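You operate a simulated robot arm through the tools that you are given. There is no shell and no other tool. Be economical: measure what you need, move in short steps, check, and stop when the job is done.

You run a simulated two-armed robot. Do the job below in one go: nothing can be reset, and whatever is moved stays where it is left.

JOB
Put the teal box labelled "W2" from the top of the grey bench on the top of the pump stand and the teal box labelled "N5" in the inside of the short carton. Take the silver remote and leave it on the long shelf under the kitting bench. Count the green filters on the top of the grey bench, then put as many of the white foam posts from the top of the grey bench on the top of the pump stand. Take the grey valve and leave it on the silver bracket. Fetch the white tag and set it on the brown divider on the middle shelf of the grey bench. Put the teal drip tray on the top of the grey bench away on the middle shelf of the test rack. Any order will do. Set down upright: white foam post, grey valve.

The check looks at the end state, three seconds after you hand in, the way a careful person would. Anything else that was tipped, shoved, dropped, spilled or broken makes it a failure.

ROBOT AND FRAMES
Two 7-joint arms with two-finger grippers on one trunk, on a base that drives. Base frame: it is fixed to the floor where the robot stands at the start and does not move with it; the origin is under the middle of the robot, x ahead of it, y to its left, z up; the surface under the hand at the start is at about z = 800. Readings come in mm, rad, newtons and seconds.
The left shoulder is at the start at [70, 139, 1230], the right one opposite. With the tool pointing down near the work surface each hand reaches from about 440 to 740 mm from the robot's upright axis, wherever it stands, measured 20 degrees to its own side. Places, roughly: divider [500, -500, 500]; green filter [250, -1000, 750]; grey valve [750, -1000, 750]; inside of the short carton [5100, 800, 600]; long shelf under the kitting bench [600, 1900, 200]; middle shelf of the test rack [2100, -6200, 600]; silver bracket (6x8x3 cm) [800, -2700, 400]; silver remote [750, -500, 750]; teal box [500, -250, 750]; teal drip tray (10x9x3 cm) [500, -800, 800]; top of the pump stand [3400, -1700, 900]; white foam post (6x6x8 cm) [700, -700, 800]; white tag [500, -1000, 500]. Payload 3.43 kg a hand.
The TCP of each hand is the grasp point between the finger pads, 30 mm short of the fingertips. In the tool frame z runs along the fingers and y along their closing line. The gripper opens to 104 mm. The gripper's body begins 57 mm behind the TCP.
Orientation is told as [roll, pitch, yaw] about the base's x, y, z axes, in that order, counted from this pose: with the fingers straight down and closing along the base's y, the tool's x points along the base's -x, its y along +y and its z along -z.

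CONTROLS
- The arms move only by the tool arm_command. It takes "left_commands", "right_commands" or both (then of equal length, played together; a hand with none holds still); each is a list that holds one entry, the list of rows, each a list of 7 numbers: the shift along the tool's x, y, z in units of 400 mm (1.0 is 400 mm), then the turn, a rotation vector about the tool's x, y, z in units of 60 degrees (1.0 is 60 degrees), then the gripper command, from -1 (fully open) to 1 (shut), values between in proportion. In form: [[[x, y, z, ax, ay, az, gripper], ...]]. A call has 1 to 10 rows; each row is the pose to reach, as a shift and turn from the pose commanded when the call began, along the tool's axes at that moment. A call with a number of a shift or a turn outside -1 to 1 is refused whole. A row lasts 0.2 s, in which the tool goes at most 50 mm and 0.15 rad; a call with a longer step from one row to the next is refused whole, and so is a gripper value outside its range. A pose out of reach is approached as far as the arm can. The call stops where the force on the tool passes 40 N (or 10 N more than at its start, if that is more) or the arm is blocked; 0.2 s more then pass. The fingers move at their own pace (about 45 mm/s each) and stop on an object; they squeeze with about 23 N. The grip force told is the motor's: it shows also when the fingers shut on nothing. Time passes only in rows, and 0.2 s behind the last, so rows that repeat a pose let the fingers close. It gives the time, the measured TCP pose, the force on the tool (base axes), the opening and the grip force at its end, in the units of the frame above (readings bear some noise), with the torque about the TCP (base axes, N m) and any sound that the robot's microphone picked up.
- Cameras (640 x 400 px; columns grow to the right, rows downward): "scene" is now at [129.7, -39.2, 1450.9]; the picture's right is [-0.42, -0.91, 0.00], its down [-0.58, 0.27, -0.77] and it looks along [0.70, -0.32, -0.64] (base axes); focal length 250 px, centre (320, 200). "left" rides on the left gripper at [67, -17, -90] in its tool frame; the picture's right is [0.25, 0.97, 0.00], its down [-0.73, 0.19, -0.66] and it looks along [-0.64, 0.17, 0.75] (tool axes); focal length 218 px, centre (320, 200). "right" rides on the right gripper at [67, 18, -90] in its tool frame; the picture's right is [-0.25, 0.97, 0.00], its down [-0.73, -0.19, -0.66] and it looks along [-0.64, -0.17, 0.75] (tool axes); focal length 218 px, centre (320, 200).
- get_image(camera): a new picture of that camera. No time passes.
- lift_body(by): slides the trunk up (or, below 0, down) by that many mm; the arms and the scene camera ride with it, the base frame stays. It gives what a move gives, with no picture.
- steer(legs): drives the robot by 1 to 6 legs, each [ahead, left, turn to the left] in mm, mm and rad, along the robot's own axes; the way and the turn of a leg run together, so that a leg with both is an arc; at most 1500 mm and 3.142 rad a leg. The arms and the cameras ride along, it lands a little off, and it stops where it bumps. It gives what a move gives.
- head_to(pan, tilt): turns the head with the scene camera to pan (to the left, within 1.501 rad either way) and tilt (down, from -0.506 to 1.204), counted from straight ahead of the robot. It gives what a move gives.
- measure_at(camera, pixels): there is no depth. For up to 12 entries [column, row, z] of the newest picture of that camera ("zoom" is the newest enlarged one), the place [x, y] in the base frame at which the ray of that pixel passes the height z, good to about 2 mm. No time passes.
- enlarge(camera, box): a new picture of the part [left, top, right, bottom] of that camera's present view, enlarged. No time passes.
- close_job(): hands the job in; it is judged then, once.

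Keep the steps short. Do not move on a guess: measure, check each grasp and each placing, and mend mistakes. In all there are 322 turns and 200 pictures (those below and enlarged ones count). Leave the grippers open and the arms clear of the work at the hand-in unless told otherwise, and finish with a single line.

The tools are called after "Emit:" by a JSON object that holds its "api" and its "payload". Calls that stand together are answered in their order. arm_command: Moves the arms, as the interface text tells. Its arguments: {"type":"object","properties":{"left_commands":{"type":"array"},"right_commands":{"type":"array"}},"required":[]} The other tools are called the same way: lift_body (by) slides the trunk up or down; steer (legs) drives the base; head_to (pan, tilt) turns the head that bears the scene camera; get_image (camera) takes a picture; measure_at (camera, pixels) gives the place at which the rays of pixels pass given heights; enlarge (camera, box) takes an enlarged picture of a part of a camera's view; close_job () hands the job in.

At the start:

```text
clock: 0.0
left_tcp_pos: [444.9, -13.6, 1240.8]
left_tcp_rot: [0.0, 0.002, 0.002]
left_wrist_force: [0.1, 0.9, 0.1]
left_moment: [0.0, -0.02, -0.02]
left_finger_gap: 104.0
left_grip_force: 0.1
right_tcp_pos: [394.6, -471.4, 1150.2]
right_tcp_rot: [0.001, 0.001, 0.0]
right_wrist_force: [-0.6, 0.7, -0.3]
right_moment: [-0.01, 0.0, 0.0]
right_finger_gap: 104.0
right_grip_force: 0.1
trunk travel left (down, up): [-725.0, 215.0]
robot x, y, heading: [-1.1, -1.9, 0.002]
head pan, tilt: [-0.428, 0.698]
```

scene: 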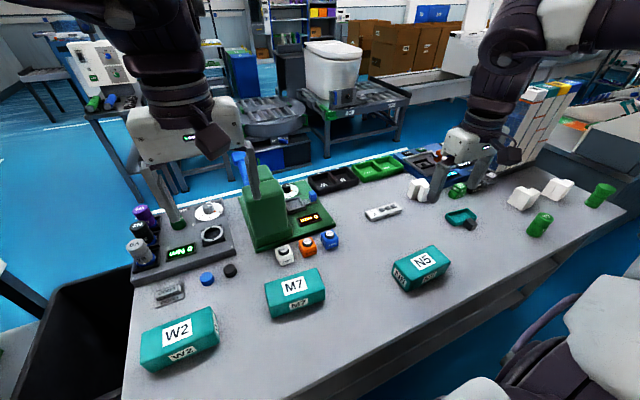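
right: 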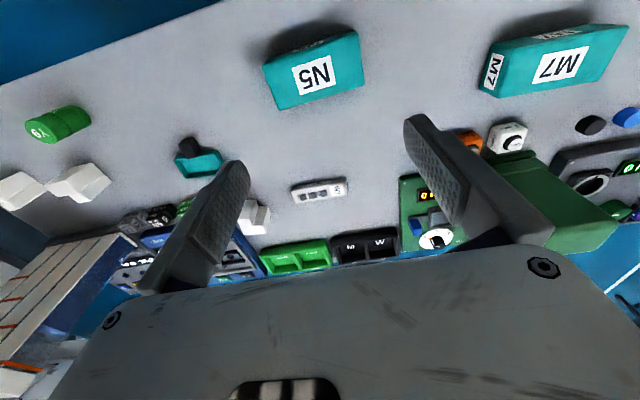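
left: 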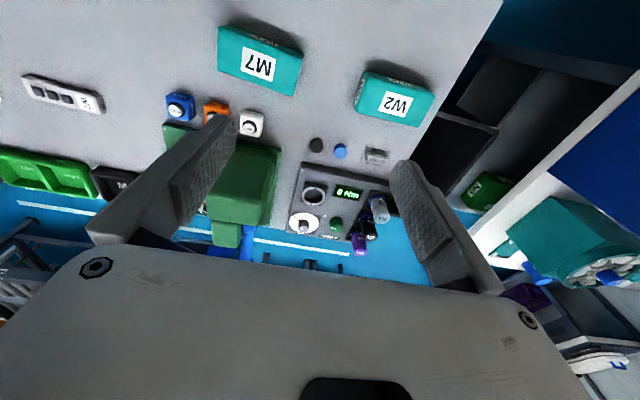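

I start by looking around: the bench first, the right part and its far end.

Emit:
{"api": "enlarge", "payload": {"camera": "scene", "box": [340, 130, 640, 320]}}

Emit:
{"api": "head_to", "payload": {"pan": -1.1, "tilt": 0.6}}

Emit:
{"api": "get_image", "payload": {"camera": "scene"}}

```text
2.11 times, centred on (490, 225) of scene
```

zoom: 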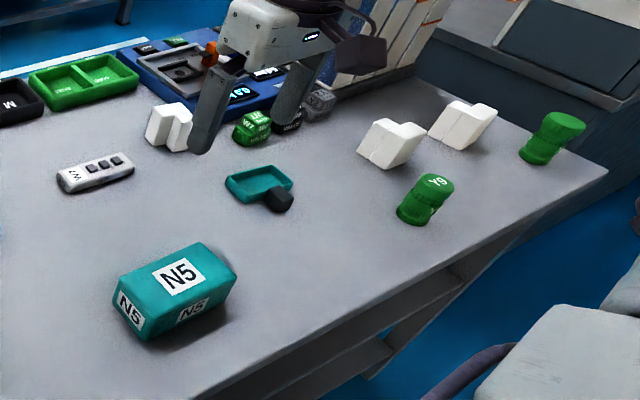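

```text
clock: 1.1
left_tcp_pos: [443.6, -13.1, 1241.1]
left_tcp_rot: [0.001, 0.002, 0.001]
left_wrist_force: [0.6, 0.1, 0.5]
left_moment: [0.01, 0.01, 0.01]
left_finger_gap: 103.9
left_grip_force: 0.0
right_tcp_pos: [393.9, -471.8, 1152.5]
right_tcp_rot: [0.001, 0.0, 0.0]
right_wrist_force: [-0.7, -0.5, 0.1]
right_moment: [0.0, 0.01, 0.0]
right_finger_gap: 104.2
right_grip_force: 0.1
trunk travel left (down, up): [-725.0, 215.0]
robot x, y, heading: [-1.8, -1.9, 0.001]
head pan, tilt: [-1.1, 0.6]
```

```text
195 pictures are left
```

scene: 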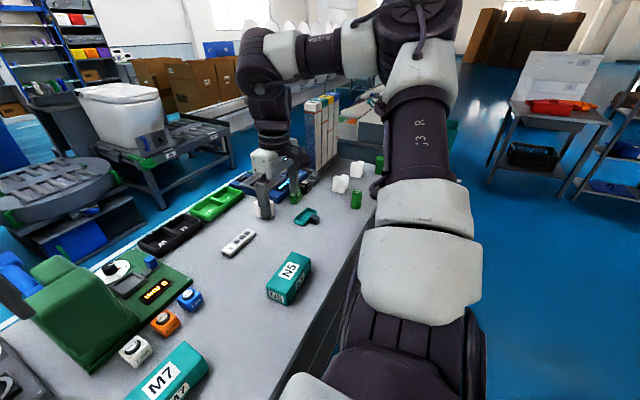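

Emit:
{"api": "measure_at", "payload": {"camera": "scene", "pixels": [[282, 385, 750], [350, 265, 750], [356, 200, 750], [340, 185, 750], [381, 165, 750], [237, 243, 760], [306, 217, 750], [288, 285, 750], [190, 380, 750]]}}

Emit:
{"api": "head_to", "payload": {"pan": 1.2, "tilt": 0.4}}

Emit:
{"api": "get_image", "payload": {"camera": "scene"}}

Emit:
{"api": "head_to", "payload": {"pan": 0.0, "tilt": 0.2}}

Emit:
{"api": "get_image", "payload": {"camera": "scene"}}

```text
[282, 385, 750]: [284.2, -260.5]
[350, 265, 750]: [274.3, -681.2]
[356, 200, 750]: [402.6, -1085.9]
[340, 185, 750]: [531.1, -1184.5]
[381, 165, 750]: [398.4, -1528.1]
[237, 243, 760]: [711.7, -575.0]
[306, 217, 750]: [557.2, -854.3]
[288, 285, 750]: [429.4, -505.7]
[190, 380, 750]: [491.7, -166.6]
```

```text
clock: 3.2
left_tcp_pos: [444.4, -13.9, 1241.2]
left_tcp_rot: [0.0, 0.003, 0.001]
left_wrist_force: [0.4, 0.1, 1.1]
left_moment: [-0.02, -0.04, 0.01]
left_finger_gap: 103.7
left_grip_force: 0.1
right_tcp_pos: [395.4, -472.2, 1151.0]
right_tcp_rot: [0.002, 0.0, 0.0]
right_wrist_force: [0.3, 0.5, 0.1]
right_moment: [-0.01, 0.02, -0.03]
right_finger_gap: 104.0
right_grip_force: 0.1
trunk travel left (down, up): [-725.0, 215.0]
robot x, y, heading: [2.3, -1.3, 0.002]
head pan, tilt: [1.201, 0.4]
```

```text
194 pictures are left
```

scene: 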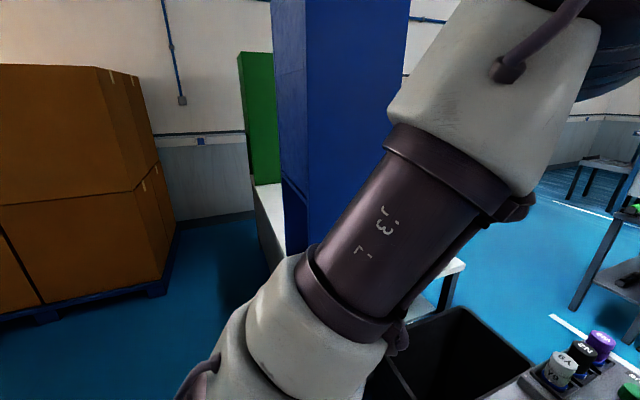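

```text
clock: 4.6
left_tcp_pos: [444.0, -13.9, 1239.8]
left_tcp_rot: [0.001, 0.0, 0.001]
left_wrist_force: [0.2, -0.3, -0.4]
left_moment: [-0.02, 0.03, -0.02]
left_finger_gap: 104.1
left_grip_force: 0.1
right_tcp_pos: [395.0, -472.5, 1151.0]
right_tcp_rot: [0.002, 0.0, 0.0]
right_wrist_force: [-0.4, 0.3, 0.1]
right_moment: [0.0, 0.0, 0.01]
right_finger_gap: 103.7
right_grip_force: 0.1
trunk travel left (down, up): [-725.0, 215.0]
robot x, y, heading: [-2.2, 0.9, -0.001]
head pan, tilt: [0.0, 0.201]
```

```text
193 pictures are left
```

scene: 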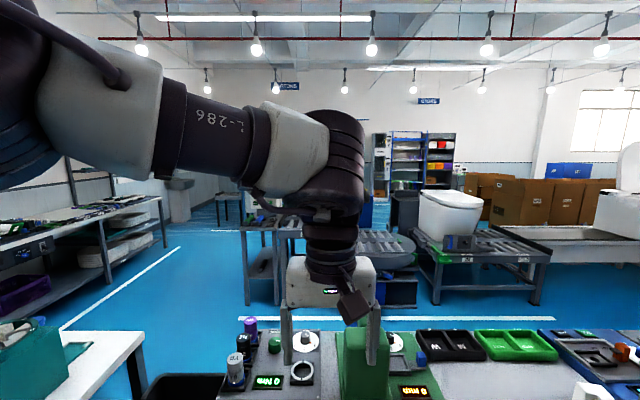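

The bench edge runs along x≈280, the bench to y≈-1200. The floor to the right is clear, so I slide right to see the rest of the bench.

Emit:
{"api": "steer", "payload": {"legs": [[0, -600, 0]]}}

Emit:
{"api": "head_to", "payload": {"pan": -0.5, "tilt": 0.85}}

Emit:
{"api": "get_image", "payload": {"camera": "scene"}}

Emit:
{"api": "get_image", "payload": {"camera": "right"}}

```text
clock: 8.0
left_tcp_pos: [444.9, -608.3, 1241.3]
left_tcp_rot: [-0.002, 0.002, 0.003]
left_wrist_force: [0.1, 0.2, -0.5]
left_moment: [-0.01, 0.01, 0.03]
left_finger_gap: 104.2
left_grip_force: 0.1
right_tcp_pos: [396.3, -1068.5, 1150.6]
right_tcp_rot: [0.002, 0.0, 0.0]
right_wrist_force: [-0.7, 0.7, -0.6]
right_moment: [-0.01, 0.01, 0.0]
right_finger_gap: 103.7
right_grip_force: 0.2
trunk travel left (down, up): [-725.0, 215.0]
robot x, y, heading: [1.3, -600.1, 0.001]
head pan, tilt: [0.0, 0.201]
```

```text
clock: 9.0
left_tcp_pos: [443.5, -609.2, 1240.9]
left_tcp_rot: [-0.001, 0.001, 0.002]
left_wrist_force: [-0.5, 0.4, -0.3]
left_moment: [-0.02, -0.03, 0.01]
left_finger_gap: 104.2
left_grip_force: 0.0
right_tcp_pos: [397.4, -1068.3, 1151.5]
right_tcp_rot: [0.001, -0.002, 0.003]
right_wrist_force: [-0.3, 0.3, 0.1]
right_moment: [0.02, -0.03, -0.03]
right_finger_gap: 104.0
right_grip_force: 0.0
trunk travel left (down, up): [-725.0, 215.0]
robot x, y, heading: [-0.0, -592.7, 0.001]
head pan, tilt: [-0.499, 0.85]
```

```text
192 pictures are left
```

scene: 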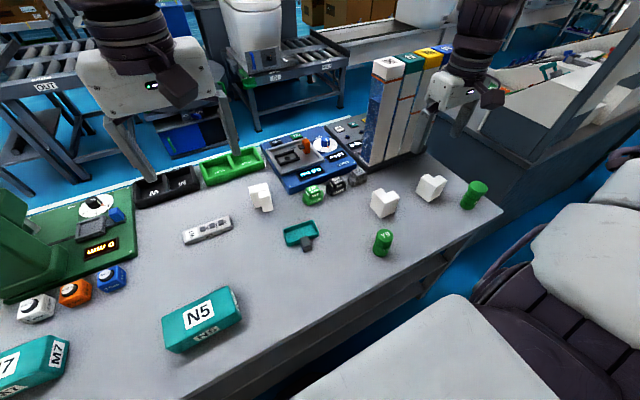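

```text
191 pictures are left
```

right: 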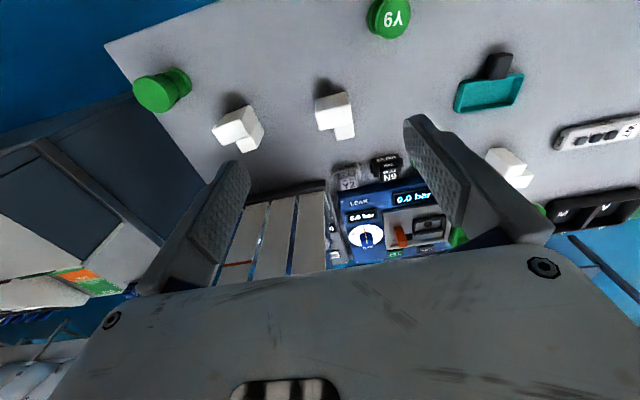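

Emit:
{"api": "enlarge", "payload": {"camera": "scene", "box": [240, 120, 400, 220]}}

Emit:
{"api": "enlarge", "payload": {"camera": "scene", "box": [350, 150, 510, 270]}}

Emit:
{"api": "enlarge", "payload": {"camera": "right", "box": [300, 130, 480, 270]}}

```text
4.00 times, centred on (320, 170) of scene
```

zoom: 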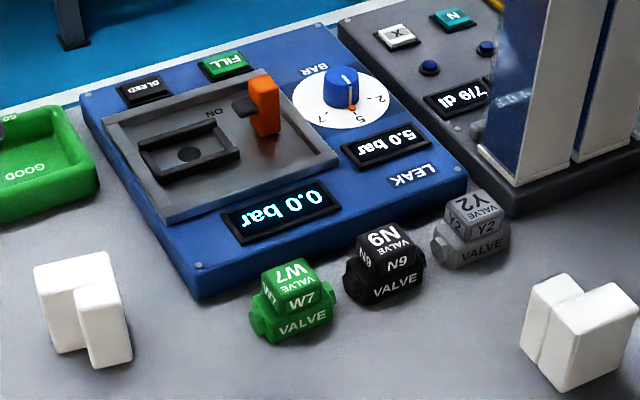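

```text
3.33 times, centred on (430, 210) of scene
```

zoom: 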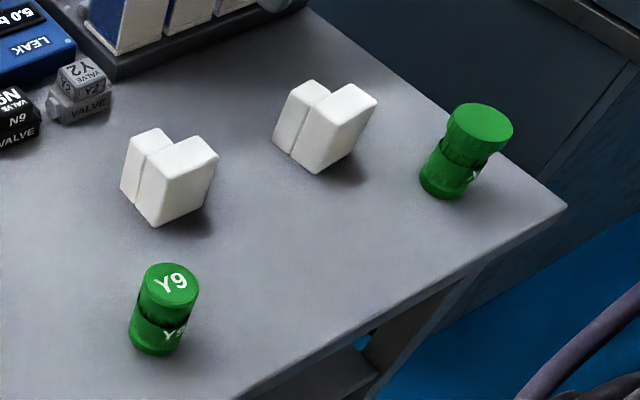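

```text
2.86 times, centred on (390, 200) of right
```

zoom: 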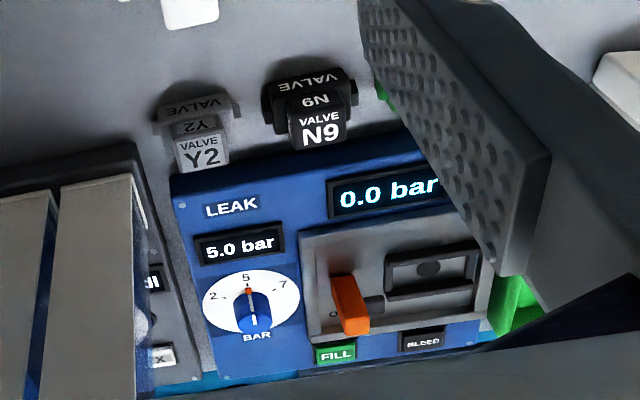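

Two green filters so far (Y9 and the one near the bench end). I look to both sides and behind before backing off.

Emit:
{"api": "head_to", "payload": {"pan": -1.5, "tilt": 0.45}}

Emit:
{"api": "get_image", "payload": {"camera": "scene"}}

Emit:
{"api": "head_to", "payload": {"pan": 1.5, "tilt": 0.45}}

Emit:
{"api": "get_image", "payload": {"camera": "scene"}}

```text
clock: 10.3
left_tcp_pos: [445.4, -610.2, 1241.7]
left_tcp_rot: [0.0, 0.003, 0.002]
left_wrist_force: [0.6, -0.1, 0.8]
left_moment: [0.02, -0.02, 0.02]
left_finger_gap: 103.8
left_grip_force: 0.0
right_tcp_pos: [395.9, -1068.5, 1151.3]
right_tcp_rot: [-0.001, 0.001, 0.002]
right_wrist_force: [0.2, 0.7, -0.7]
right_moment: [0.01, -0.02, 0.0]
right_finger_gap: 104.2
right_grip_force: 0.0
trunk travel left (down, up): [-725.0, 215.0]
robot x, y, heading: [4.4, -597.5, 0.001]
head pan, tilt: [-1.499, 0.45]
```

```text
187 pictures are left
```

scene: 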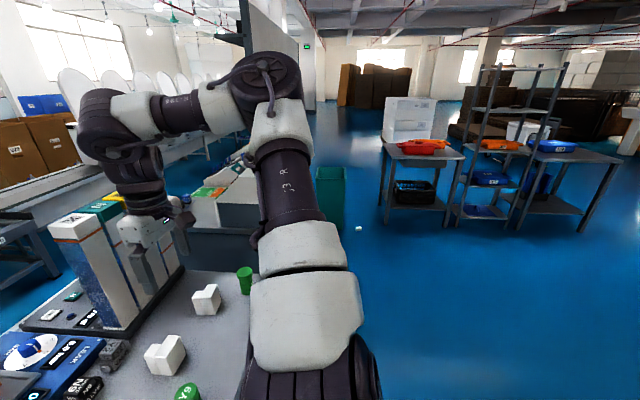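

```text
clock: 12.9
left_tcp_pos: [444.6, -609.5, 1240.5]
left_tcp_rot: [0.0, 0.002, 0.003]
left_wrist_force: [-0.3, 0.2, -0.7]
left_moment: [0.01, 0.02, -0.01]
left_finger_gap: 104.0
left_grip_force: 0.1
right_tcp_pos: [395.6, -1068.7, 1150.1]
right_tcp_rot: [0.0, -0.001, 0.003]
right_wrist_force: [0.1, 0.6, 0.7]
right_moment: [0.01, 0.01, -0.04]
right_finger_gap: 103.9
right_grip_force: 0.1
trunk travel left (down, up): [-725.0, 215.0]
robot x, y, heading: [-2.5, -594.4, 0.006]
head pan, tilt: [1.499, 0.45]
```

```text
186 pictures are left
```

scene: 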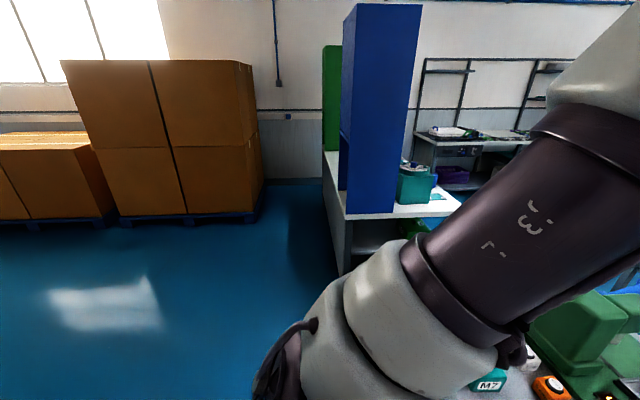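

Behind is open floor. I back off 450 mm and slide right, then lower the trunk to look at the middle shelf.

Emit:
{"api": "steer", "payload": {"legs": [[-500, 0, 0], [0, -150, 0]]}}

Emit:
{"api": "lift_body", "payload": {"by": -600}}

Emit:
{"api": "head_to", "payload": {"pan": 0, "tilt": 0.35}}

Emit:
{"api": "get_image", "payload": {"camera": "scene"}}

```text
clock: 16.8
left_tcp_pos: [-54.2, -755.3, 1241.0]
left_tcp_rot: [-0.003, 0.001, 0.008]
left_wrist_force: [-0.9, 0.6, -0.5]
left_moment: [-0.01, 0.0, 0.02]
left_finger_gap: 104.0
left_grip_force: 0.1
right_tcp_pos: [-98.8, -1215.5, 1151.8]
right_tcp_rot: [-0.001, -0.001, 0.01]
right_wrist_force: [-0.1, 0.6, -0.2]
right_moment: [-0.01, -0.02, 0.0]
right_finger_gap: 104.1
right_grip_force: 0.0
trunk travel left (down, up): [-725.0, 215.0]
robot x, y, heading: [-498.2, -748.4, 0.011]
head pan, tilt: [1.499, 0.45]
```

```text
refused: -600 is not a number from -400 to 400
```

```text
clock: 18.4
left_tcp_pos: [-52.6, -757.2, 1240.0]
left_tcp_rot: [-0.002, 0.001, 0.008]
left_wrist_force: [-0.2, -0.2, 0.2]
left_moment: [0.03, 0.01, 0.02]
left_finger_gap: 104.1
left_grip_force: 0.1
right_tcp_pos: [-99.9, -1218.1, 1150.1]
right_tcp_rot: [0.002, -0.001, 0.009]
right_wrist_force: [0.2, -0.7, 0.7]
right_moment: [0.0, 0.02, -0.02]
right_finger_gap: 104.1
right_grip_force: 0.0
trunk travel left (down, up): [-725.0, 215.0]
robot x, y, heading: [-498.5, -749.5, 0.005]
head pan, tilt: [0.0, 0.351]
```

```text
185 pictures are left
```

scene: 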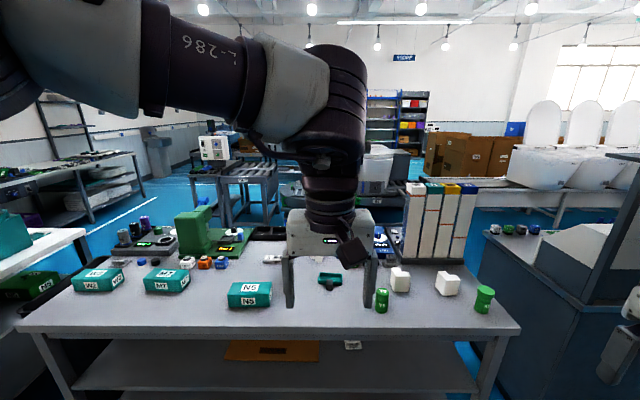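

Emit:
{"api": "lift_body", "payload": {"by": -400}}

Emit:
{"api": "head_to", "payload": {"pan": 0, "tilt": 0.5}}

Emit:
{"api": "get_image", "payload": {"camera": "scene"}}

Emit:
{"api": "enlarge", "payload": {"camera": "scene", "box": [180, 130, 480, 280]}}

```text
clock: 22.2
left_tcp_pos: [-54.2, -759.2, 840.4]
left_tcp_rot: [-0.001, 0.001, 0.009]
left_wrist_force: [0.8, -0.5, -0.4]
left_moment: [-0.01, -0.03, 0.01]
left_finger_gap: 103.8
left_grip_force: 0.0
right_tcp_pos: [-100.1, -1217.6, 751.2]
right_tcp_rot: [-0.001, 0.0, 0.009]
right_wrist_force: [0.3, 0.0, 0.0]
right_moment: [-0.02, 0.03, 0.03]
right_finger_gap: 104.1
right_grip_force: 0.0
trunk travel left (down, up): [-325.0, 615.0]
robot x, y, heading: [-500.7, -749.9, 0.002]
head pan, tilt: [0.0, 0.351]
```

```text
clock: 22.9
left_tcp_pos: [-55.0, -759.2, 840.5]
left_tcp_rot: [-0.003, 0.001, 0.01]
left_wrist_force: [0.3, 0.6, -0.7]
left_moment: [-0.01, -0.04, 0.0]
left_finger_gap: 103.8
left_grip_force: 0.0
right_tcp_pos: [-100.8, -1217.1, 752.5]
right_tcp_rot: [0.001, 0.0, 0.009]
right_wrist_force: [0.7, -0.2, 0.1]
right_moment: [-0.02, -0.05, 0.01]
right_finger_gap: 104.1
right_grip_force: 0.1
trunk travel left (down, up): [-325.0, 615.0]
robot x, y, heading: [-497.9, -746.8, 0.008]
head pan, tilt: [0.0, 0.499]
```

```text
184 pictures are left
```

scene: 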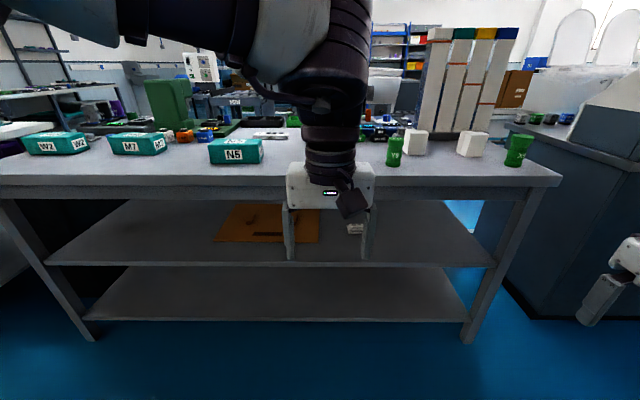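

```text
2.13 times, centred on (330, 205) of scene
```

zoom: 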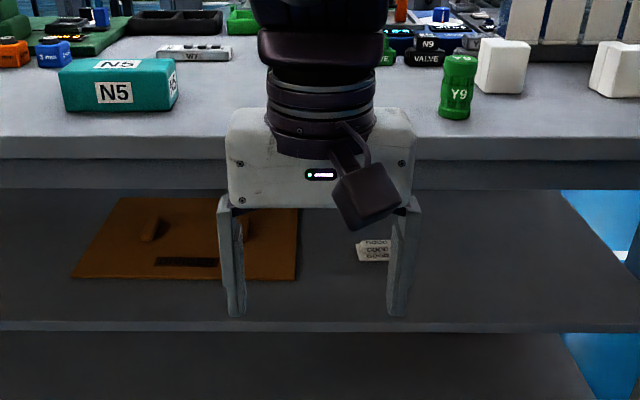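

Emit:
{"api": "measure_at", "payload": {"camera": "scene", "pixels": [[420, 187, 750], [420, 199, 700], [420, 199, 720], [420, 265, 500], [420, 265, 480], [355, 228, 500], [215, 240, 500], [320, 242, 500], [232, 204, 500], [320, 207, 500], [420, 199, 500], [355, 228, 520]]}}

Emit:
{"api": "get_image", "payload": {"camera": "right"}}

```text
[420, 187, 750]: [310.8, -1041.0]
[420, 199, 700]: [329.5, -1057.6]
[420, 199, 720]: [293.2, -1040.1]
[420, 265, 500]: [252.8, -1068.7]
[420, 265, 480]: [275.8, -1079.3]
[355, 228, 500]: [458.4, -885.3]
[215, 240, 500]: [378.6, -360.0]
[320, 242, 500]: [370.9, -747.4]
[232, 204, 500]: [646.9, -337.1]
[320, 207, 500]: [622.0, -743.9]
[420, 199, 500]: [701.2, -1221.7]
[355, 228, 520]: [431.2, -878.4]
```

```text
182 pictures are left
```

right: 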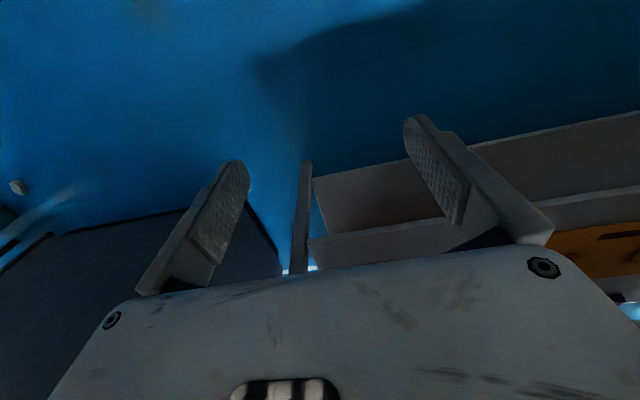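

The tag lies at about [458, -885] on the shelf and the brown board next to it. I tilt the right hand forward (60°) and pull the left hand back, here in free space.

Emit:
{"api": "arm_command", "payload": {"left_commands": [[[0.0625, 0, 0, 0, 0, 0, -1], [0.125, 0, 0, 0, 0, 0, -1], [0.1875, 0, 0, 0, 0, 0, -1], [0.25, 0, 0, 0, 0, 0, -1], [0.3125, 0, 0, 0, 0, 0, -1], [0.375, 0, 0, 0, 0, 0, -1], [0.4375, 0, 0, 0, 0, 0, -1], [0.5, 0, 0, 0, 0, 0, -1]]], "right_commands": [[[0, 0, 0, 0, -0.125, 0, -1], [0, 0, 0, 0, -0.25, 0, -1], [0, 0, 0, 0, -0.375, 0, -1], [0, 0, 0, 0, -0.5, 0, -1], [0, 0, 0, 0, -0.625, 0, -1], [0, 0, 0, 0, -0.75, 0, -1], [0, 0, 0, 0, -0.875, 0, -1], [0, 0, 0, 0, -1, 0, -1]]]}}

```text
clock: 24.7
left_tcp_pos: [-253.8, -760.5, 841.4]
left_tcp_rot: [-0.001, 0.002, 0.01]
left_wrist_force: [0.4, 0.0, 0.0]
left_moment: [-0.02, -0.03, 0.02]
left_finger_gap: 103.9
left_grip_force: 0.1
right_tcp_pos: [-100.7, -1218.5, 751.6]
right_tcp_rot: [-0.001, -1.051, 0.009]
right_wrist_force: [0.0, -0.5, -0.1]
right_moment: [0.03, 0.0, -0.03]
right_finger_gap: 104.1
right_grip_force: 0.0
trunk travel left (down, up): [-325.0, 615.0]
robot x, y, heading: [-498.6, -748.8, 0.006]
head pan, tilt: [0.0, 0.499]
```

Emit:
{"api": "lift_body", "payload": {"by": -200}}

Emit:
{"api": "head_to", "payload": {"pan": -0.1, "tilt": 0.4}}

Emit:
{"api": "get_image", "payload": {"camera": "scene"}}

Emit:
{"api": "enlarge", "payload": {"camera": "scene", "box": [220, 130, 420, 230]}}

```text
clock: 26.9
left_tcp_pos: [-253.5, -760.3, 641.0]
left_tcp_rot: [-0.001, 0.001, 0.008]
left_wrist_force: [0.1, 0.3, 0.5]
left_moment: [0.0, -0.02, 0.0]
left_finger_gap: 103.6
left_grip_force: 0.0
right_tcp_pos: [-100.6, -1217.3, 549.3]
right_tcp_rot: [-0.001, -1.047, 0.01]
right_wrist_force: [0.0, -1.0, -0.1]
right_moment: [0.01, -0.03, 0.02]
right_finger_gap: 103.9
right_grip_force: 0.0
trunk travel left (down, up): [-125.0, 815.0]
robot x, y, heading: [-495.9, -745.7, 0.008]
head pan, tilt: [0.0, 0.499]
```

```text
clock: 27.5
left_tcp_pos: [-253.4, -760.7, 641.0]
left_tcp_rot: [-0.001, 0.001, 0.008]
left_wrist_force: [0.7, 0.0, -0.8]
left_moment: [-0.03, -0.02, -0.04]
left_finger_gap: 103.9
left_grip_force: 0.0
right_tcp_pos: [-100.1, -1218.2, 549.9]
right_tcp_rot: [0.0, -1.047, 0.011]
right_wrist_force: [0.3, 0.8, -0.2]
right_moment: [0.02, -0.01, 0.02]
right_finger_gap: 104.0
right_grip_force: 0.1
trunk travel left (down, up): [-125.0, 815.0]
robot x, y, heading: [-498.9, -748.8, 0.009]
head pan, tilt: [-0.099, 0.4]
```

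```text
181 pictures are left
```

scene: 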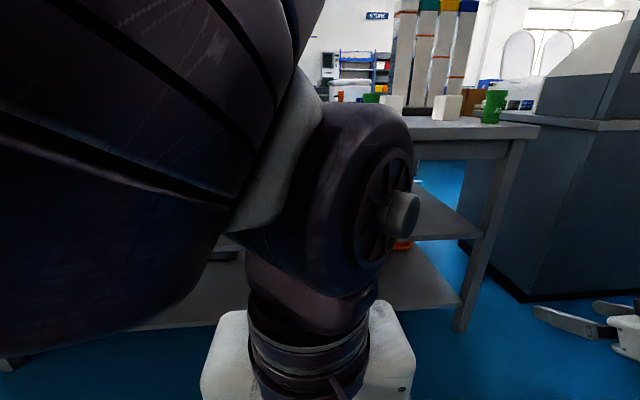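

```text
3.20 times, centred on (320, 180) of scene
```

zoom: 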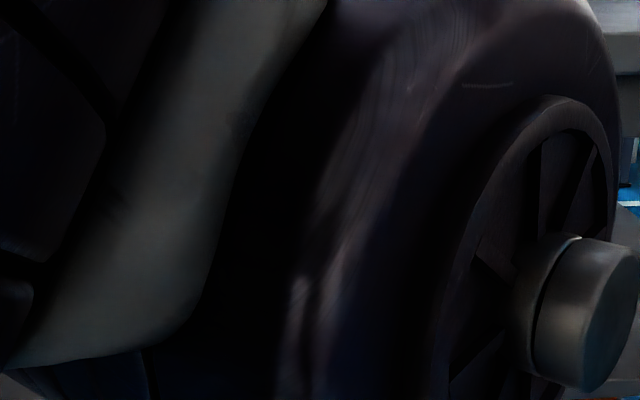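

The left arm blocks the view; I shift the left hand 300 mm to its side.

Emit:
{"api": "arm_command", "payload": {"left_commands": [[[0, 0.11, 0, 0, 0, 0, -1], [0, 0.22, 0, 0, 0, 0, -1], [0, 0.33, 0, 0, 0, 0, -1], [0, 0.44, 0, 0, 0, 0, -1], [0, 0.55, 0, 0, 0, 0, -1], [0, 0.66, 0, 0, 0, 0, -1], [0, 0.77, 0, 0, 0, 0, -1], [0, 0.88, 0, 0, 0, 0, -1]]]}}

Emit:
{"api": "get_image", "payload": {"camera": "scene"}}

```text
clock: 29.3
left_tcp_pos: [-257.3, -514.1, 646.7]
left_tcp_rot: [-0.001, 0.0, 0.012]
left_wrist_force: [0.7, 0.4, -0.8]
left_moment: [-0.03, 0.04, 0.0]
left_finger_gap: 103.9
left_grip_force: 0.0
left hand out of reach, approached as far as the arm can: row 6, 7, 8
right_tcp_pos: [-100.0, -1218.7, 550.6]
right_tcp_rot: [0.0, -1.046, 0.009]
right_wrist_force: [0.3, -0.1, -0.9]
right_moment: [-0.03, -0.02, 0.01]
right_finger_gap: 103.9
right_grip_force: 0.1
trunk travel left (down, up): [-125.0, 815.0]
robot x, y, heading: [-494.6, -747.1, 0.002]
head pan, tilt: [-0.099, 0.4]
```

```text
179 pictures are left
```

scene: 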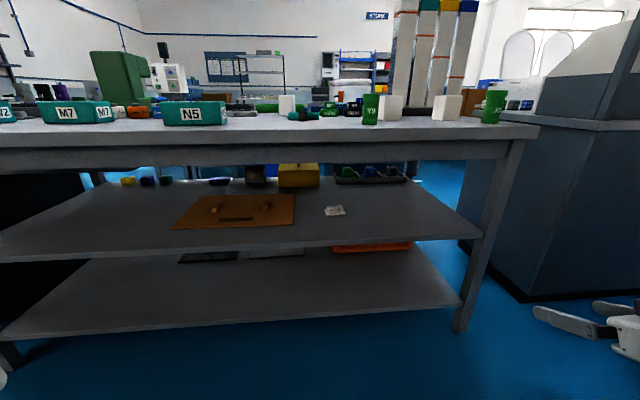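

Emit:
{"api": "enlarge", "payload": {"camera": "scene", "box": [160, 150, 420, 270]}}

Emit:
{"api": "measure_at", "payload": {"camera": "scene", "pixels": [[334, 211, 500], [324, 207, 500], [343, 207, 500], [325, 215, 500], [345, 214, 500], [290, 224, 500], [172, 229, 500], [196, 195, 500], [294, 195, 500], [400, 241, 500], [267, 212, 500], [336, 136, 750]]}}

```text
2.46 times, centred on (290, 210) of scene
```

zoom: 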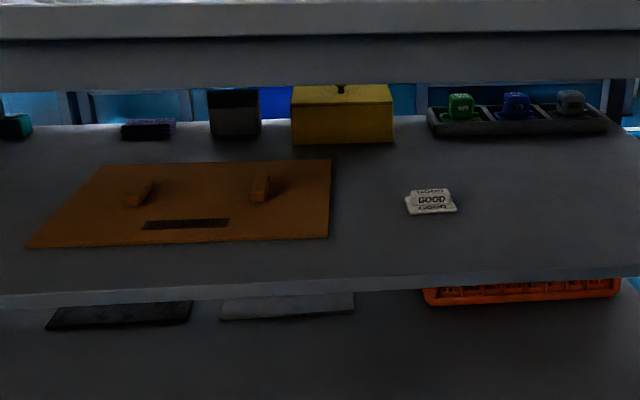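

```text
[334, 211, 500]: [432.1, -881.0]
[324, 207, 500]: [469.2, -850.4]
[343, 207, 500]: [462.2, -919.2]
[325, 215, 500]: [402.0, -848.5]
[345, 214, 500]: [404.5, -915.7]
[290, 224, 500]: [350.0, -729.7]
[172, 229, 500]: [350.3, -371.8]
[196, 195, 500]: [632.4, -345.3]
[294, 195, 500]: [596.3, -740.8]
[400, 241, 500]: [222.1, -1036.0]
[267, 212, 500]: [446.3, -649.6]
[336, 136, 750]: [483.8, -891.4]
```

Emit:
{"api": "enlarge", "payload": {"camera": "scene", "box": [304, 195, 368, 235]}}

```text
10.00 times, centred on (336, 215) of scene
```

zoom: 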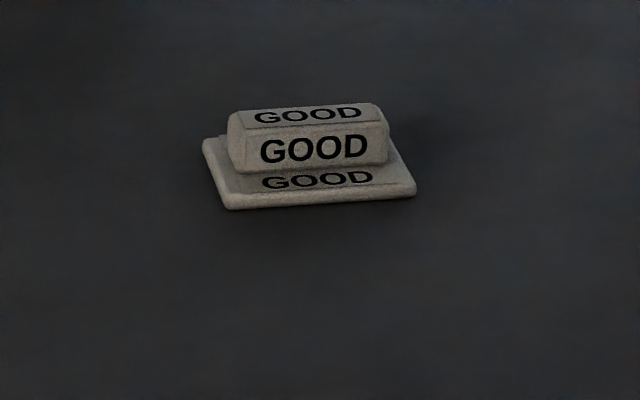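

Emit:
{"api": "measure_at", "payload": {"camera": "zoom", "pixels": [[226, 208, 500], [226, 208, 450], [416, 195, 500], [416, 195, 450], [230, 140, 500], [230, 140, 450], [388, 128, 500], [388, 128, 450]]}}

Emit:
{"api": "lift_body", "payload": {"by": 300}}

Emit:
{"api": "head_to", "payload": {"pan": -0.1, "tilt": 0.55}}

Emit:
{"api": "get_image", "payload": {"camera": "scene"}}

```text
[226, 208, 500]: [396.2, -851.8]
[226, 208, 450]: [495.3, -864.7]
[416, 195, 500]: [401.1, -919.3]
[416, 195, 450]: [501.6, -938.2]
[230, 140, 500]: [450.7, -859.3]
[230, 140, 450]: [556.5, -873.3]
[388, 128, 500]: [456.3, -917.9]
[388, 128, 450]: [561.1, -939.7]
```

```text
clock: 32.3
left_tcp_pos: [-256.6, -513.9, 945.2]
left_tcp_rot: [-0.001, 0.001, 0.011]
left_wrist_force: [0.2, 0.5, -0.5]
left_moment: [-0.04, -0.02, 0.02]
left_finger_gap: 104.1
left_grip_force: 0.1
right_tcp_pos: [-100.2, -1217.1, 850.5]
right_tcp_rot: [0.0, -1.048, 0.008]
right_wrist_force: [-0.3, 0.2, 1.0]
right_moment: [0.03, 0.01, 0.01]
right_finger_gap: 104.1
right_grip_force: 0.1
trunk travel left (down, up): [-425.0, 515.0]
robot x, y, heading: [-501.0, -749.7, 0.011]
head pan, tilt: [-0.099, 0.4]
```

```text
clock: 33.0
left_tcp_pos: [-257.3, -513.5, 945.7]
left_tcp_rot: [0.0, 0.002, 0.011]
left_wrist_force: [0.0, -0.2, -0.5]
left_moment: [-0.02, 0.0, 0.01]
left_finger_gap: 104.0
left_grip_force: 0.1
right_tcp_pos: [-100.6, -1217.3, 850.5]
right_tcp_rot: [0.0, -1.046, 0.007]
right_wrist_force: [0.0, -0.6, 0.4]
right_moment: [0.03, -0.02, 0.02]
right_finger_gap: 103.8
right_grip_force: 0.0
trunk travel left (down, up): [-425.0, 515.0]
robot x, y, heading: [-496.2, -749.6, 0.009]
head pan, tilt: [-0.099, 0.55]
```

```text
176 pictures are left
```

scene: 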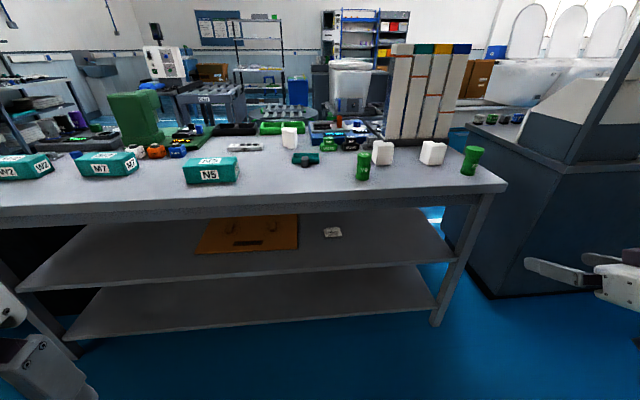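

Emit:
{"api": "enlarge", "payload": {"camera": "scene", "box": [300, 212, 364, 252]}}

Emit:
{"api": "enlarge", "payload": {"camera": "scene", "box": [180, 200, 340, 300]}}

```text
10.00 times, centred on (332, 232) of scene
```

zoom: 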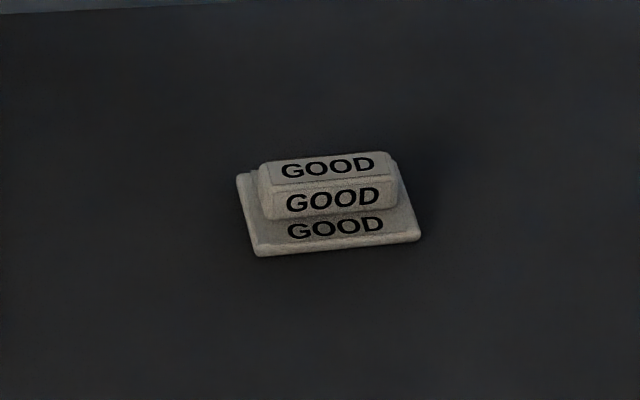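

```text
4.00 times, centred on (260, 250) of scene
```

zoom: 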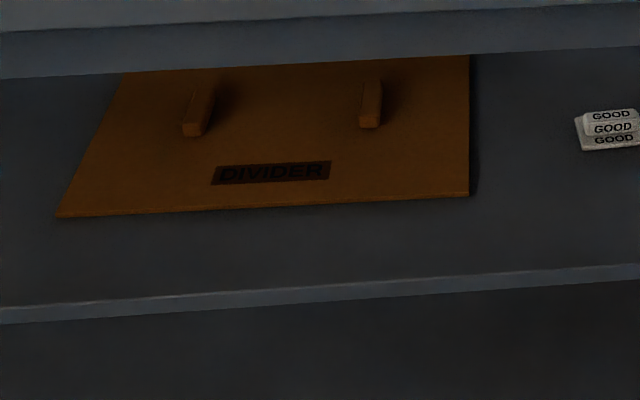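

Emit:
{"api": "measure_at", "payload": {"camera": "zoom", "pixels": [[583, 150, 500], [583, 150, 450], [470, 195, 500], [470, 195, 450], [57, 216, 500], [57, 216, 450], [470, 55, 450], [320, 285, 450], [320, 285, 500]]}}

Emit:
{"api": "measure_at", "payload": {"camera": "scene", "pixels": [[341.9, 236, 500], [341.9, 236, 450]]}}

```text
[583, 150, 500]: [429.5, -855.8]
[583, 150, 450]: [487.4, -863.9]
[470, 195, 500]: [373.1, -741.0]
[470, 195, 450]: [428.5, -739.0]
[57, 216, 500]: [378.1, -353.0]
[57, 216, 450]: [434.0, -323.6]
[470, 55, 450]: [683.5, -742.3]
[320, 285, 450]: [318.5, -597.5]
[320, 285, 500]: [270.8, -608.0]
```

```text
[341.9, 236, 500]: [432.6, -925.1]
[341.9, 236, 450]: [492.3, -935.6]
```

Emit:
{"api": "measure_at", "payload": {"camera": "scene", "pixels": [[327.2, 230.4, 479], [326.6, 228.0, 479], [338.9, 227.2, 479], [340, 229.6, 479], [323.8, 229.5, 464], [342.2, 235.5, 463], [326.2, 237, 463], [273, 231.5, 466], [270, 231.5, 466], [226, 234, 466], [327, 234, 465], [339.8, 232.6, 465]]}}

```text
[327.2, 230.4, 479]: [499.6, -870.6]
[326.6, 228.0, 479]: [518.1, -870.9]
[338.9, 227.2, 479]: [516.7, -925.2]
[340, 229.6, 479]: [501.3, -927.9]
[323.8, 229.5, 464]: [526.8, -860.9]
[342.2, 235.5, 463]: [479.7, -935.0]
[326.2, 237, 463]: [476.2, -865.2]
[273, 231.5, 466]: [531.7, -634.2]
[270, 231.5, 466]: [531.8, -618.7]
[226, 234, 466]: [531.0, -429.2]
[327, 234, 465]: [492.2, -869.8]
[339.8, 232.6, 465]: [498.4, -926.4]
```

Triangulation gives shelf top z≈460; tag block centre about [507, -898], 57 mm wide along y, top z≈479. I lower the trunk and reach the right hand forward at carrying height, still clear of the bench.

Emit:
{"api": "lift_body", "payload": {"by": -330}}

Emit:
{"api": "arm_command", "payload": {"right_commands": [[[-0.035, 0.078, 0.062, 0, 0, 0, -1], [-0.07, 0.156, 0.124, 0, 0, 0, -1], [-0.107, 0.234, 0.186, 0, 0, 0, -1], [-0.143, 0.312, 0.248, 0, 0, 0, -1], [-0.179, 0.39, 0.31, 0, 0, 0, -1], [-0.214, 0.468, 0.372, 0, 0, 0, -1], [-0.25, 0.545, 0.433, 0, 0, 0, -1]]]}}

Emit:
{"api": "get_image", "payload": {"camera": "scene"}}

```text
clock: 36.3
left_tcp_pos: [-256.8, -514.5, 616.2]
left_tcp_rot: [0.001, 0.002, 0.012]
left_wrist_force: [-0.3, 0.3, 0.0]
left_moment: [-0.01, -0.03, -0.01]
left_finger_gap: 104.0
left_grip_force: 0.0
right_tcp_pos: [-100.5, -1218.6, 520.4]
right_tcp_rot: [-0.001, -1.047, 0.009]
right_wrist_force: [0.2, 0.0, 0.8]
right_moment: [0.0, -0.01, 0.02]
right_finger_gap: 104.0
right_grip_force: 0.0
trunk travel left (down, up): [-95.0, 845.0]
robot x, y, heading: [-494.6, -749.2, 0.006]
head pan, tilt: [-0.099, 0.55]
```

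```text
clock: 37.9
left_tcp_pos: [-256.7, -514.0, 615.9]
left_tcp_rot: [-0.004, 0.002, 0.009]
left_wrist_force: [-0.6, 0.2, -0.3]
left_moment: [0.02, 0.01, -0.04]
left_finger_gap: 104.1
left_grip_force: 0.1
right_tcp_pos: [97.9, -997.9, 520.1]
right_tcp_rot: [-0.004, -1.047, 0.01]
right_wrist_force: [-0.2, -0.3, 0.0]
right_moment: [0.0, 0.03, 0.0]
right_finger_gap: 104.1
right_grip_force: 0.0
trunk travel left (down, up): [-95.0, 845.0]
robot x, y, heading: [-500.4, -747.6, 0.008]
head pan, tilt: [-0.099, 0.55]
```

```text
173 pictures are left
```

scene: 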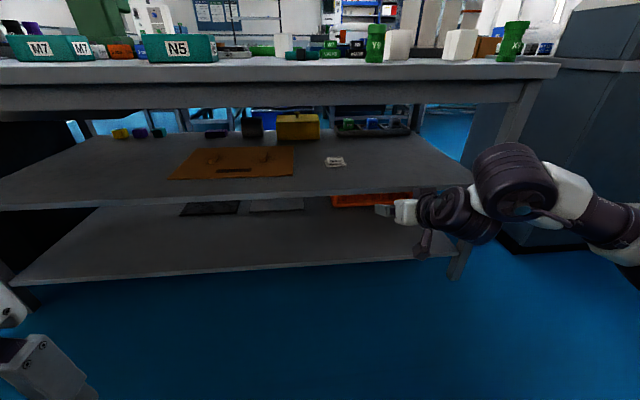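

Path under the bench looks free; I align left by 100 mm and drive half-way in.

Emit:
{"api": "steer", "payload": {"legs": [[0, 100, -0.008], [170, 0, 0]]}}

Emit:
{"api": "get_image", "payload": {"camera": "scene"}}

```text
clock: 40.1
left_tcp_pos: [-88.0, -417.2, 614.7]
left_tcp_rot: [0.0, 0.002, 0.001]
left_wrist_force: [-0.3, 0.8, -1.1]
left_moment: [0.02, 0.0, 0.04]
left_finger_gap: 103.8
left_grip_force: 0.1
right_tcp_pos: [262.4, -903.9, 519.9]
right_tcp_rot: [0.0, -1.047, 0.001]
right_wrist_force: [-0.4, 0.2, 0.4]
right_moment: [0.04, -0.02, 0.02]
right_finger_gap: 104.0
right_grip_force: 0.0
trunk travel left (down, up): [-95.0, 845.0]
robot x, y, heading: [-331.1, -647.2, -0.003]
head pan, tilt: [-0.099, 0.55]
```

```text
172 pictures are left
```

scene: 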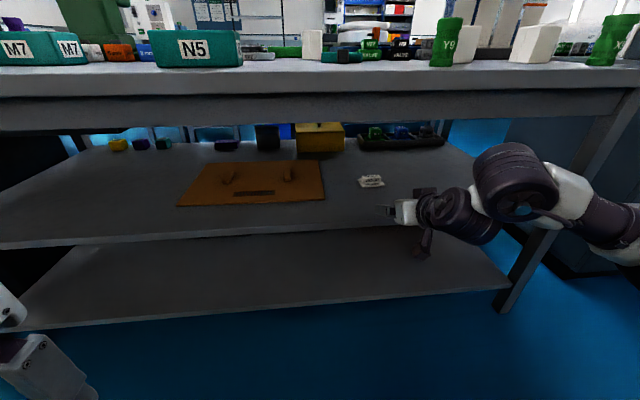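

Emit:
{"api": "steer", "payload": {"legs": [[120, 0, 0]]}}

Emit:
{"api": "get_image", "payload": {"camera": "scene"}}

```text
clock: 41.3
left_tcp_pos: [32.2, -418.5, 615.2]
left_tcp_rot: [0.001, 0.002, -0.002]
left_wrist_force: [0.2, -0.4, -0.1]
left_moment: [0.01, 0.01, -0.01]
left_finger_gap: 103.7
left_grip_force: 0.1
right_tcp_pos: [381.6, -904.9, 520.3]
right_tcp_rot: [0.001, -1.048, 0.0]
right_wrist_force: [0.6, 0.2, 0.1]
right_moment: [-0.02, 0.02, 0.02]
right_finger_gap: 103.7
right_grip_force: 0.0
trunk travel left (down, up): [-95.0, 845.0]
robot x, y, heading: [-214.7, -652.4, 0.004]
head pan, tilt: [-0.099, 0.55]
```

```text
171 pictures are left
```

scene: 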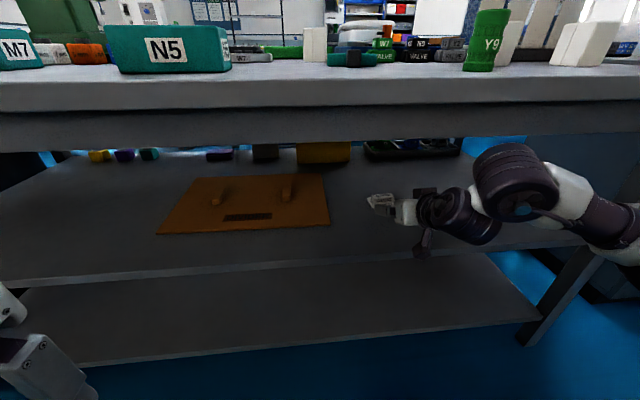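

Emit:
{"api": "arm_command", "payload": {"right_commands": [[[-0.045, 0.006, 0.078, 0, 0, 0, -1], [-0.09, 0.012, 0.156, 0, 0, 0, -1], [-0.135, 0.017, 0.234, 0, 0, 0, -1]]]}}

Emit:
{"api": "enlarge", "payload": {"camera": "scene", "box": [320, 150, 480, 250]}}

Emit:
{"api": "get_image", "payload": {"camera": "right"}}

```text
clock: 42.1
left_tcp_pos: [32.5, -418.6, 615.9]
left_tcp_rot: [-0.001, 0.002, 0.0]
left_wrist_force: [0.1, -0.2, -0.4]
left_moment: [0.03, -0.03, 0.0]
left_finger_gap: 103.9
left_grip_force: 0.1
right_tcp_pos: [491.1, -898.2, 521.1]
right_tcp_rot: [-0.002, -1.046, -0.001]
right_wrist_force: [0.1, 0.7, -0.1]
right_moment: [0.02, 0.02, -0.02]
right_finger_gap: 104.1
right_grip_force: 0.1
trunk travel left (down, up): [-95.0, 845.0]
robot x, y, heading: [-211.6, -650.1, -0.006]
head pan, tilt: [-0.099, 0.55]
```

```text
4.00 times, centred on (400, 200) of scene
```

zoom: 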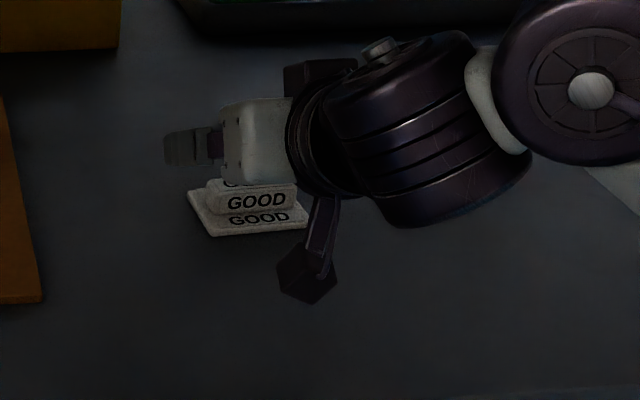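

```text
169 pictures are left
```

right: 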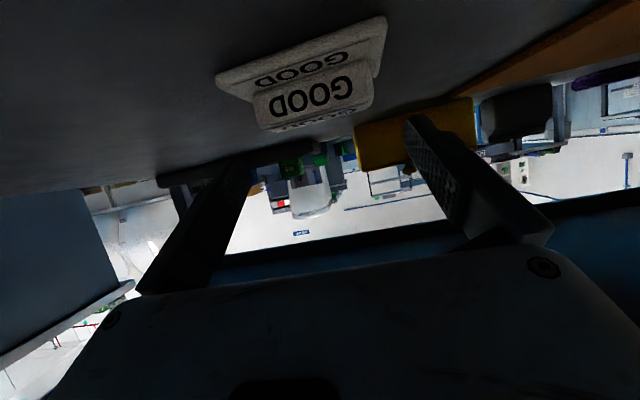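

The stalk camera hangs low; I steepen the hand by 10° and then go down to the tag's block.

Emit:
{"api": "arm_command", "payload": {"right_commands": [[[0, 0, 0, 0, 0.084, 0, -1], [0, 0, 0, 0, 0.167, 0, -1]]]}}

Emit:
{"api": "arm_command", "payload": {"right_commands": [[[0.022, 0, 0.023, 0, 0, 0, -1], [0.043, 0, 0.046, 0, 0, 0, -1]]]}}

Emit:
{"api": "enlarge", "payload": {"camera": "scene", "box": [320, 150, 480, 250]}}

Emit:
{"api": "get_image", "payload": {"camera": "right"}}

```text
clock: 42.7
left_tcp_pos: [31.0, -425.7, 615.5]
left_tcp_rot: [0.008, 0.005, -0.012]
left_wrist_force: [-1.0, 0.0, 0.2]
left_moment: [0.02, -0.01, 0.01]
left_finger_gap: 104.1
left_grip_force: 0.0
right_tcp_pos: [482.5, -904.5, 492.6]
right_tcp_rot: [0.001, -0.905, -0.01]
right_wrist_force: [29.7, 5.3, 40.8]
right_moment: [-0.68, -1.95, 0.8]
right_finger_gap: 102.4
right_grip_force: 0.0
trunk travel left (down, up): [-95.0, 845.0]
robot x, y, heading: [-213.7, -653.2, -0.012]
head pan, tilt: [-0.099, 0.55]
stopped in row 2 (right hand): the force on the tool passed its limit at 99 N (the readings are from after the stop); the commanded pose is now the measured one
```

```text
clock: 43.3
left_tcp_pos: [26.2, -417.9, 618.3]
left_tcp_rot: [-0.002, -0.005, -0.006]
left_wrist_force: [-0.7, -0.9, -0.4]
left_moment: [0.04, 0.03, 0.02]
left_finger_gap: 104.2
left_grip_force: 0.0
right_tcp_pos: [487.0, -895.2, 490.5]
right_tcp_rot: [-0.004, -0.928, 0.005]
right_wrist_force: [-17.6, 1.9, 38.4]
right_moment: [2.07, -0.39, 1.42]
right_finger_gap: 97.8
right_grip_force: 0.0
trunk travel left (down, up): [-95.0, 845.0]
robot x, y, heading: [-215.4, -650.4, -0.005]
head pan, tilt: [-0.099, 0.55]
```

```text
4.00 times, centred on (400, 200) of scene
```

zoom: 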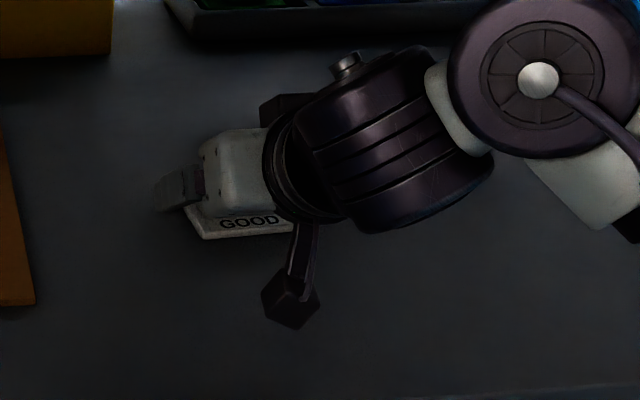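

```text
167 pictures are left
```

right: 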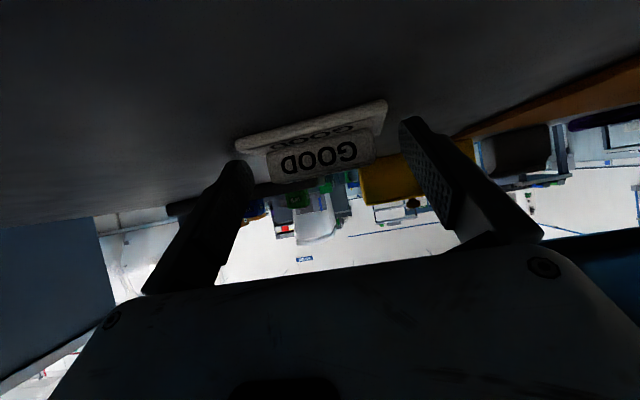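

The rotation was stopped by a contact and now the tips press on the shelf (38 N up). I raise the hand slightly to free it.

Emit:
{"api": "arm_command", "payload": {"right_commands": [[[-0.03, 0, -0.0225, 0, 0, 0, -1], [-0.03, 0, -0.0225, 0, 0, 0, -1]]]}}

Emit:
{"api": "get_image", "payload": {"camera": "scene"}}

```text
clock: 43.9
left_tcp_pos: [28.8, -419.5, 616.2]
left_tcp_rot: [-0.001, -0.002, -0.008]
left_wrist_force: [-0.1, -0.3, -0.5]
left_moment: [-0.03, -0.02, -0.02]
left_finger_gap: 103.9
left_grip_force: 0.1
right_tcp_pos: [486.7, -898.4, 493.4]
right_tcp_rot: [-0.018, -0.907, 0.011]
right_wrist_force: [-3.4, 7.6, 18.9]
right_moment: [1.25, -0.37, 0.42]
right_finger_gap: 104.1
right_grip_force: 0.1
trunk travel left (down, up): [-95.0, 845.0]
robot x, y, heading: [-216.3, -651.5, -0.009]
head pan, tilt: [-0.099, 0.55]
```

```text
166 pictures are left
```

scene: 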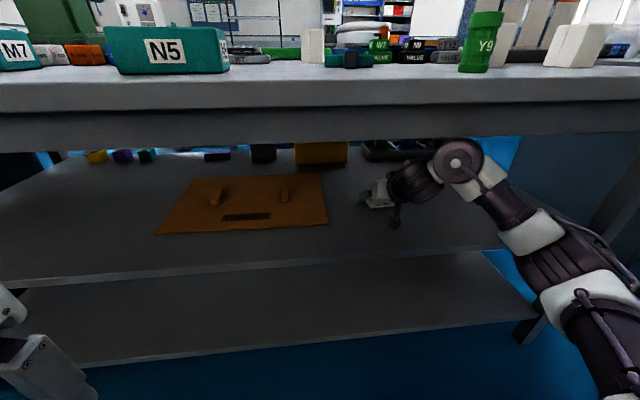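

Emit:
{"api": "arm_command", "payload": {"right_commands": [[[-0.03, 0, -0.0225, 0, 0, 0, -1], [-0.03, 0, -0.0225, 0, 0, 0, -1]]]}}

Emit:
{"api": "enlarge", "payload": {"camera": "scene", "box": [320, 120, 560, 270]}}

```text
clock: 44.3
left_tcp_pos: [29.7, -422.2, 615.0]
left_tcp_rot: [0.001, 0.0, -0.009]
left_wrist_force: [0.6, -0.8, 0.1]
left_moment: [-0.01, -0.01, -0.01]
left_finger_gap: 104.3
left_grip_force: 0.0
right_tcp_pos: [486.1, -896.7, 493.6]
right_tcp_rot: [-0.006, -0.902, -0.006]
right_wrist_force: [9.1, 1.2, 17.9]
right_moment: [0.93, -0.72, -0.29]
right_finger_gap: 103.3
right_grip_force: 0.1
trunk travel left (down, up): [-95.0, 845.0]
robot x, y, heading: [-211.9, -648.8, -0.015]
head pan, tilt: [-0.099, 0.55]
stopped in row 2 (right hand): the force on the tool passed its limit at 48 N (the readings are from after the stop); the commanded pose is now the measured one
```

```text
2.67 times, centred on (440, 195) of scene
```

zoom: 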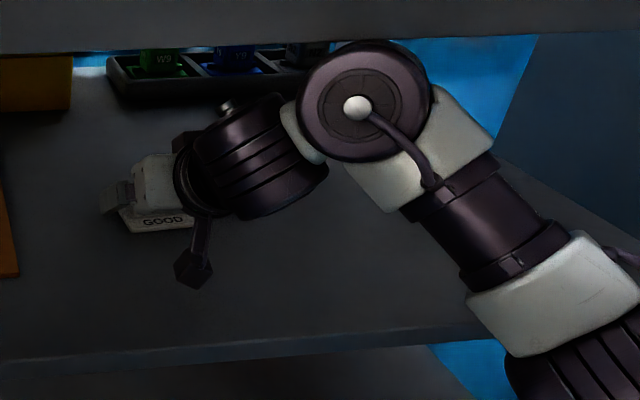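

The wrist joint seems jammed up against the bench underside. I undo the tilt in small steps, which lowers the wrist.

Emit:
{"api": "arm_command", "payload": {"right_commands": [[[0, 0, 0, 0, -0.04, 0, -1], [0, 0, 0, 0, -0.08, 0, -1], [0, 0, 0, 0, -0.12, 0, -1]]]}}

Emit:
{"api": "get_image", "payload": {"camera": "right"}}

```text
clock: 45.1
left_tcp_pos: [30.5, -419.3, 615.9]
left_tcp_rot: [0.0, 0.003, -0.01]
left_wrist_force: [-0.2, 0.5, 0.2]
left_moment: [0.0, 0.0, -0.02]
left_finger_gap: 103.9
left_grip_force: 0.0
right_tcp_pos: [486.4, -897.0, 497.0]
right_tcp_rot: [-0.017, -1.029, 0.008]
right_wrist_force: [0.2, 0.1, -0.7]
right_moment: [-0.02, 0.01, 0.01]
right_finger_gap: 103.9
right_grip_force: 0.1
trunk travel left (down, up): [-95.0, 845.0]
robot x, y, heading: [-214.3, -645.8, -0.011]
head pan, tilt: [-0.099, 0.55]
```

```text
164 pictures are left
```

right: 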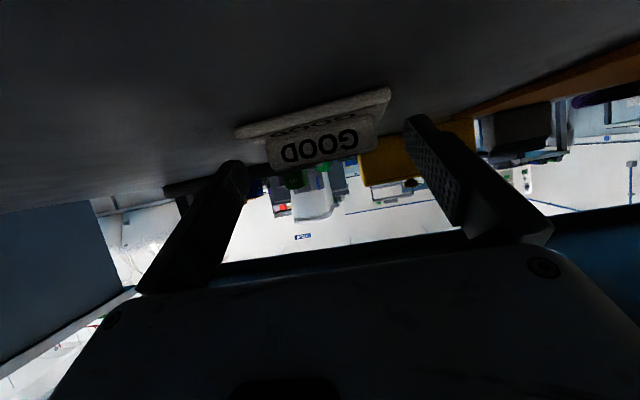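

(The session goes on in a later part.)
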